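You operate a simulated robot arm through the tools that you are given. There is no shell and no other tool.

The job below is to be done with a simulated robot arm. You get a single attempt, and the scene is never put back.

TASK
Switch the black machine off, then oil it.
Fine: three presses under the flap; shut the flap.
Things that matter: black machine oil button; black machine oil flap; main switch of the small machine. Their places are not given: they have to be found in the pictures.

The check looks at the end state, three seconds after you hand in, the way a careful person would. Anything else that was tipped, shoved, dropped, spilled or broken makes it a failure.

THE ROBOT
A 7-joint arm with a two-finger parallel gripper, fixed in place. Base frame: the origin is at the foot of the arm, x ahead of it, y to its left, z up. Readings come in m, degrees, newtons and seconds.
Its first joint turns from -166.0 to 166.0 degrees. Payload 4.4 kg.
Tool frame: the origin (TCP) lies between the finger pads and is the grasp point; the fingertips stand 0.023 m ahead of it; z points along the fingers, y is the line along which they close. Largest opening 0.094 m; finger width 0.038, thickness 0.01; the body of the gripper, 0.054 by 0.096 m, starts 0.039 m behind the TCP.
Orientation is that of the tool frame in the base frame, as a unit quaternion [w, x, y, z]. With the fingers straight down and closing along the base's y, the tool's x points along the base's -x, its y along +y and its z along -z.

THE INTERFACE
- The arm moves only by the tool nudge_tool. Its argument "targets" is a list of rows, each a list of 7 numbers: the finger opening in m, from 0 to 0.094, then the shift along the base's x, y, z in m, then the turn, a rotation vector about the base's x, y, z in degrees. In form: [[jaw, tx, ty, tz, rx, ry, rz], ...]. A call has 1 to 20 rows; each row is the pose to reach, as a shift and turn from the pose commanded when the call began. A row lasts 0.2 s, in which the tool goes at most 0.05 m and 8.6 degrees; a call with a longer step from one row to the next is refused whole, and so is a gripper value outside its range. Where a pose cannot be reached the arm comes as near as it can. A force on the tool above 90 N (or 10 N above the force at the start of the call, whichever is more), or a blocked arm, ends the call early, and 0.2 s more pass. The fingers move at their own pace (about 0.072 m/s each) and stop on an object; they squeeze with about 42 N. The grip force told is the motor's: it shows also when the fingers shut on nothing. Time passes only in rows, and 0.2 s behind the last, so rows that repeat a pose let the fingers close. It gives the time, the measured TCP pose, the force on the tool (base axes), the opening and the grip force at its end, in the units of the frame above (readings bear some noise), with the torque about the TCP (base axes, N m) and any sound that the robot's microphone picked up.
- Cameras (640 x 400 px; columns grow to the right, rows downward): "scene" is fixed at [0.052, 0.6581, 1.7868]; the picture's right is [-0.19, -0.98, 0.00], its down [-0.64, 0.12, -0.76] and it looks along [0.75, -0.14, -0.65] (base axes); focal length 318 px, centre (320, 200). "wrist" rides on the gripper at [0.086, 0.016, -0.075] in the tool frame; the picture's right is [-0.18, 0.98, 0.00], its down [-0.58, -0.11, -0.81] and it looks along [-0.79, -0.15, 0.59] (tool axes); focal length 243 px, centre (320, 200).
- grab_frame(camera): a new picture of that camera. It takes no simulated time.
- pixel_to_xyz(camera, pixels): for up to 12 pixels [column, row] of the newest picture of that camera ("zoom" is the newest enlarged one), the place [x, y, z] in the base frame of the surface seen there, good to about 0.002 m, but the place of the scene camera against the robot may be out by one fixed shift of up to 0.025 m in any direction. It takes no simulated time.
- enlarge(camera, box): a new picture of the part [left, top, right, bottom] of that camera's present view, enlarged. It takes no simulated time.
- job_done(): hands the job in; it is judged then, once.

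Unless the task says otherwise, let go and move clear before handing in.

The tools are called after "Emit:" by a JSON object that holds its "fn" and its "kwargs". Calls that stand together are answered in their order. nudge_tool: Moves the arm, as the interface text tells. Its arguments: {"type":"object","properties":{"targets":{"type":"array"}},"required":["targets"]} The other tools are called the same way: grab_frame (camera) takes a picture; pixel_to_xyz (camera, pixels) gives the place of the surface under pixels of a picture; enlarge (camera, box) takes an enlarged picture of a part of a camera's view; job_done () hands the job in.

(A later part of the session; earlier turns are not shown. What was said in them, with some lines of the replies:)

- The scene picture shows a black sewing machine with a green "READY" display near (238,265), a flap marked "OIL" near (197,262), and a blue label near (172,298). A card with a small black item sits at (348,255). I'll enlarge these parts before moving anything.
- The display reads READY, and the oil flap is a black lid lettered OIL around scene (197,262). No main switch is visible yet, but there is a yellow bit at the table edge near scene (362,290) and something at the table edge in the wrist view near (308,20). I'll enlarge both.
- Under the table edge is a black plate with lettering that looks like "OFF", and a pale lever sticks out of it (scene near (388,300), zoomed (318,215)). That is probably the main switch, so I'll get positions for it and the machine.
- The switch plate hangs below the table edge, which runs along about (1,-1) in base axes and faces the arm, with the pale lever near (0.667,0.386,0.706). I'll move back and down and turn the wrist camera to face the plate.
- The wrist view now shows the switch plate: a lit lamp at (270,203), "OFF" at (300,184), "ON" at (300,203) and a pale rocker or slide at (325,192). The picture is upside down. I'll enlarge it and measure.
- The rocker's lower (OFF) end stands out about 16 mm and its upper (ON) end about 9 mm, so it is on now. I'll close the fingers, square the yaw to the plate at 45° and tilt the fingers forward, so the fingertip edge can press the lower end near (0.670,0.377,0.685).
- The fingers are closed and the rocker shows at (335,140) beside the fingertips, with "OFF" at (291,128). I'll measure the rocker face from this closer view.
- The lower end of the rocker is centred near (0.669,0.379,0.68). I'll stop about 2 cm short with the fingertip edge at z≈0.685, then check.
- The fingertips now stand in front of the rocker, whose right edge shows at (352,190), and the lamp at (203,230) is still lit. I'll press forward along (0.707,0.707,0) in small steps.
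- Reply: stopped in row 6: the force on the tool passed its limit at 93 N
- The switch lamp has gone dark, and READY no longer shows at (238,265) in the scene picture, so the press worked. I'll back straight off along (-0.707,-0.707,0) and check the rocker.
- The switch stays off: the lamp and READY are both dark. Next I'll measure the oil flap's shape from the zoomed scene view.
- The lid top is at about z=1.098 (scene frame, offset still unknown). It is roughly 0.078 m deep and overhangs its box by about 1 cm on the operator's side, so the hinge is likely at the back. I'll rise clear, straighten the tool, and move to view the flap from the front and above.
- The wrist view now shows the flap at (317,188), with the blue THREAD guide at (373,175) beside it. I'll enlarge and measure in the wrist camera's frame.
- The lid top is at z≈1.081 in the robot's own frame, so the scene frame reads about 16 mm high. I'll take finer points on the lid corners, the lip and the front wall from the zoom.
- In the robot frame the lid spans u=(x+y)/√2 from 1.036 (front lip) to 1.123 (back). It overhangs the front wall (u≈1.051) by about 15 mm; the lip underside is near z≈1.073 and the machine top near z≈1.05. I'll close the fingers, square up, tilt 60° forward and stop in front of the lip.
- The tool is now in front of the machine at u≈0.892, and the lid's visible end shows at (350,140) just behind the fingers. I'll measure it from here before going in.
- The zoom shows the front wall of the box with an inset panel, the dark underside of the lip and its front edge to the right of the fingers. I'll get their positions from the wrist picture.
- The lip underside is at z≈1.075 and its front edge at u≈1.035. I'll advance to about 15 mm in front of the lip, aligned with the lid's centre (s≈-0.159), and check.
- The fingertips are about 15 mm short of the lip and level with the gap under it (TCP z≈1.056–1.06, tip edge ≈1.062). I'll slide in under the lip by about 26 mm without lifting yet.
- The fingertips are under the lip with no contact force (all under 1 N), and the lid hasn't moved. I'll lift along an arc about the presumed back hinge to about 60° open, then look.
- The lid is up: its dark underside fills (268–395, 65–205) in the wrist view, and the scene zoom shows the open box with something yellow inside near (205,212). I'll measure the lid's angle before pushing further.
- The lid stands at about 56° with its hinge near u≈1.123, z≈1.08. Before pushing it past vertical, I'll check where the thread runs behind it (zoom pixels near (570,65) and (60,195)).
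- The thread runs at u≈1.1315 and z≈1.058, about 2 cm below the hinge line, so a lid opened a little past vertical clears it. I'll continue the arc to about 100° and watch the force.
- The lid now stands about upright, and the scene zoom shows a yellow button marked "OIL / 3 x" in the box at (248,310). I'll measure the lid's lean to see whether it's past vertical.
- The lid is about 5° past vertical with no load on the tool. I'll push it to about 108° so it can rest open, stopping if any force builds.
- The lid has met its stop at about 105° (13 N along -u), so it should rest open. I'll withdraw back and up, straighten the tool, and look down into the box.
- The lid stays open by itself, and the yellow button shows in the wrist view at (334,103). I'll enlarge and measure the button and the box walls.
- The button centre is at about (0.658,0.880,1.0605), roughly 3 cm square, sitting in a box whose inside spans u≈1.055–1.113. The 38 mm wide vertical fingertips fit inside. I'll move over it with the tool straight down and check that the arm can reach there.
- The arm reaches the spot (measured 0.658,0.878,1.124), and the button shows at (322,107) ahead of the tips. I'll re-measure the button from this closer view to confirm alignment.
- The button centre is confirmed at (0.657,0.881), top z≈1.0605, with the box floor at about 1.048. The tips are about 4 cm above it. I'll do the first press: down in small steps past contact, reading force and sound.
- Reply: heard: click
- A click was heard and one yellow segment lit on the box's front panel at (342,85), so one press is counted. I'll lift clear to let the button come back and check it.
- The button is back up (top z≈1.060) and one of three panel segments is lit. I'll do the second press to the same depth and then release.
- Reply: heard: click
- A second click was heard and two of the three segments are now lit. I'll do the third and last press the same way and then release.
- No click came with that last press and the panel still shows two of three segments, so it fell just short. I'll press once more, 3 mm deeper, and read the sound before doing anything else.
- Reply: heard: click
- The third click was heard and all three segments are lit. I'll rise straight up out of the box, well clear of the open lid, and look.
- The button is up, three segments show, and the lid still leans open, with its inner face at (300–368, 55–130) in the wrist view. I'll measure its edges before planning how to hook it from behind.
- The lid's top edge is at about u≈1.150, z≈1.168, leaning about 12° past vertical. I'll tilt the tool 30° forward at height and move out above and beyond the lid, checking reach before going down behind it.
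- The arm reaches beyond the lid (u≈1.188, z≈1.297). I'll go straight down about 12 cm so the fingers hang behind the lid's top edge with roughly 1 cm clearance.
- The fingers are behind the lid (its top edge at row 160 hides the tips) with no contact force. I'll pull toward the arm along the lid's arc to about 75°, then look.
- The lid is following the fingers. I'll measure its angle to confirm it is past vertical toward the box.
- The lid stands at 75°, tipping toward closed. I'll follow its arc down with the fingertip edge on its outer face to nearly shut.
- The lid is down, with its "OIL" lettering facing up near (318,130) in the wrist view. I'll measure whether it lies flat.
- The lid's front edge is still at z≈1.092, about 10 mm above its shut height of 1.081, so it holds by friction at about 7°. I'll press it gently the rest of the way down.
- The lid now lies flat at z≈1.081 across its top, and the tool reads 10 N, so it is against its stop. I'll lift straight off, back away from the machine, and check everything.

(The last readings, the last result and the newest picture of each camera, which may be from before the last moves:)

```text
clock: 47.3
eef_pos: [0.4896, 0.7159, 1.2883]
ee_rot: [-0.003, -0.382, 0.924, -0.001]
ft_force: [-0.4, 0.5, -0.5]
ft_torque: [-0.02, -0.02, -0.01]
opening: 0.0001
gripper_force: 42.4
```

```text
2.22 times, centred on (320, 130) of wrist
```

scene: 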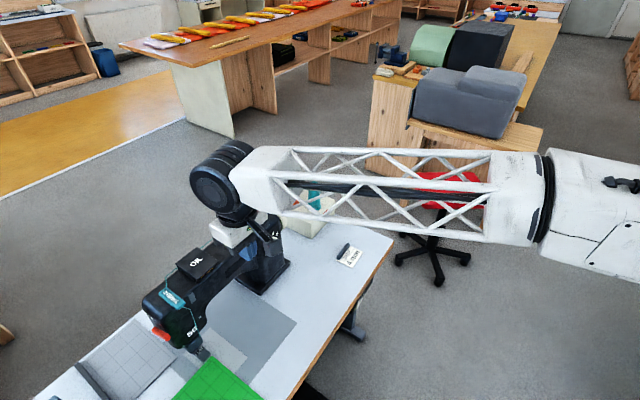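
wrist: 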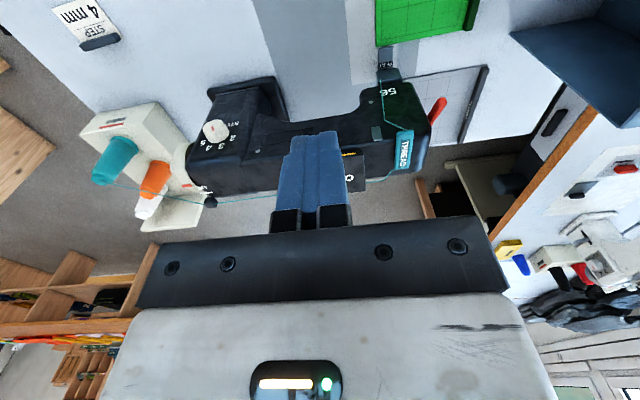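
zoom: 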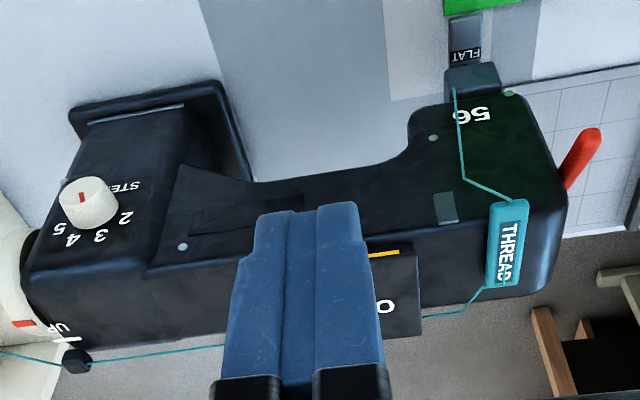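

The flap is shut with its yellow counter strip still lit under the lip, the display is dark, and the thread, dials and spools look undisturbed. I'll move the arm well clear and take a last look.

Emit:
{"fn": "nudge_tool", "kwargs": {"targets": [[0, -0.01, -0.04, 0.005, 0, 0, 0], [0, -0.01, -0.08, 0.01, 0, 0, 0], [0, -0.01, -0.125, 0.01, 0, 0, 0], [0, -0.01, -0.17, 0.01, 0, 0, 0], [0, -0.01, -0.215, 0.01, 0, 0, 0], [0, -0.01, -0.26, 0.01, 0, 0, 0], [0, -0.01, -0.305, 0.01, 0, 0, 0], [0, -0.01, -0.35, 0.01, 0, 0, 0], [0, -0.01, -0.35, 0.01, 0, 0, 0]]}}

Emit:
{"fn": "grab_frame", "kwargs": {"camera": "scene"}}

Emit:
{"fn": "grab_frame", "kwargs": {"camera": "wrist"}}

Emit:
{"fn": "enlarge", "kwargs": {"camera": "scene", "box": [165, 235, 255, 291]}}

Emit:
{"fn": "pixel_to_xyz", "kwargs": {"camera": "zoom", "pixels": [[230, 95], [370, 190], [85, 210], [230, 305], [225, 200]]}}

```text
clock: 49.3
eef_pos: [0.4801, 0.3665, 1.2984]
ee_rot: [-0.002, -0.382, 0.924, 0.0]
ft_force: [0.3, 0.3, -0.1]
ft_torque: [-0.01, 0.02, 0.0]
opening: 0.0
gripper_force: 42.0
```

```text
taken
```

scene: 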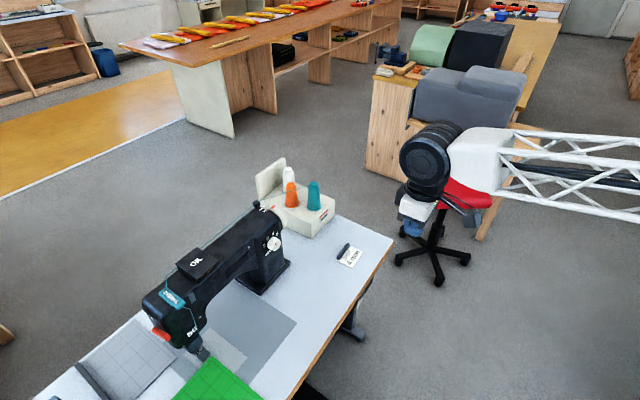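

```text
taken
```

wrist: 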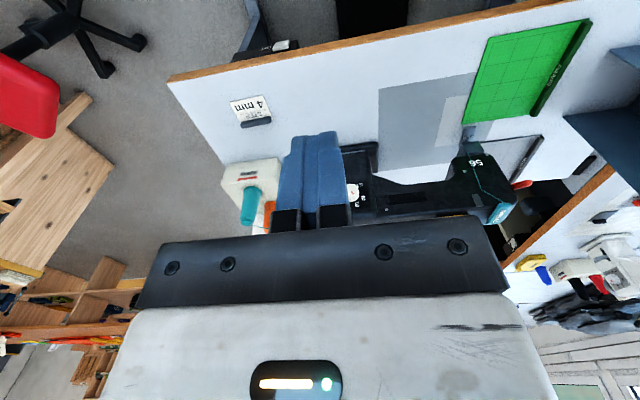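

```text
7.11 times, centred on (210, 263) of scene
```

zoom: 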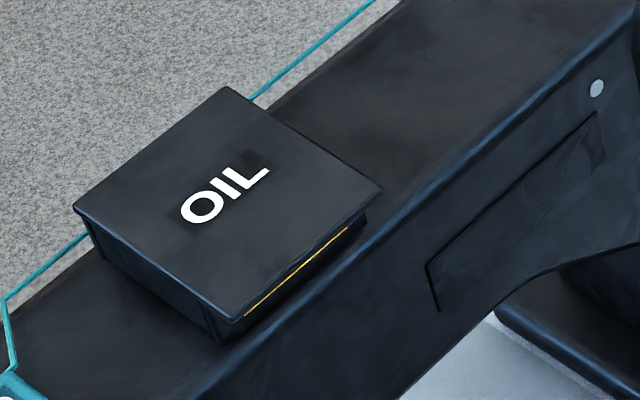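

```text
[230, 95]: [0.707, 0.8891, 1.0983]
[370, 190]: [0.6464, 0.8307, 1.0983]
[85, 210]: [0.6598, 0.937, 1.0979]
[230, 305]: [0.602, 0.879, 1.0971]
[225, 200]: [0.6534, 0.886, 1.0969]
```

The last pictures show the flap flat at the same height as at the start (scene z≈1.098 at all corners), the display dark, and three presses shown on the counter strip. The arm is clear and nothing else has moved, so I'm handing in.

Emit:
{"fn": "job_done", "kwargs": {}}

```text
The job is handed in.
```

The black machine is switched off and oiled with three presses, and the flap is shut. The job is handed in, but I haven't seen the check's result.

- **Switch:** I pressed the OFF end of the rocker under the table edge. The lamp beside it and the machine's READY display both went dark.
- **Oiling:** I opened the flap and pressed the yellow button until three clicks were heard and all three counter segments were lit. It took four pushes; the third was too shallow to click and the counter did not move, so I pressed again slightly deeper.
- **Flap:** I closed it from behind and pressed it down until it sat flat at its original height.

In the last pictures the thread, spools, dials and table items look undisturbed, and the arm is well clear of the machine.
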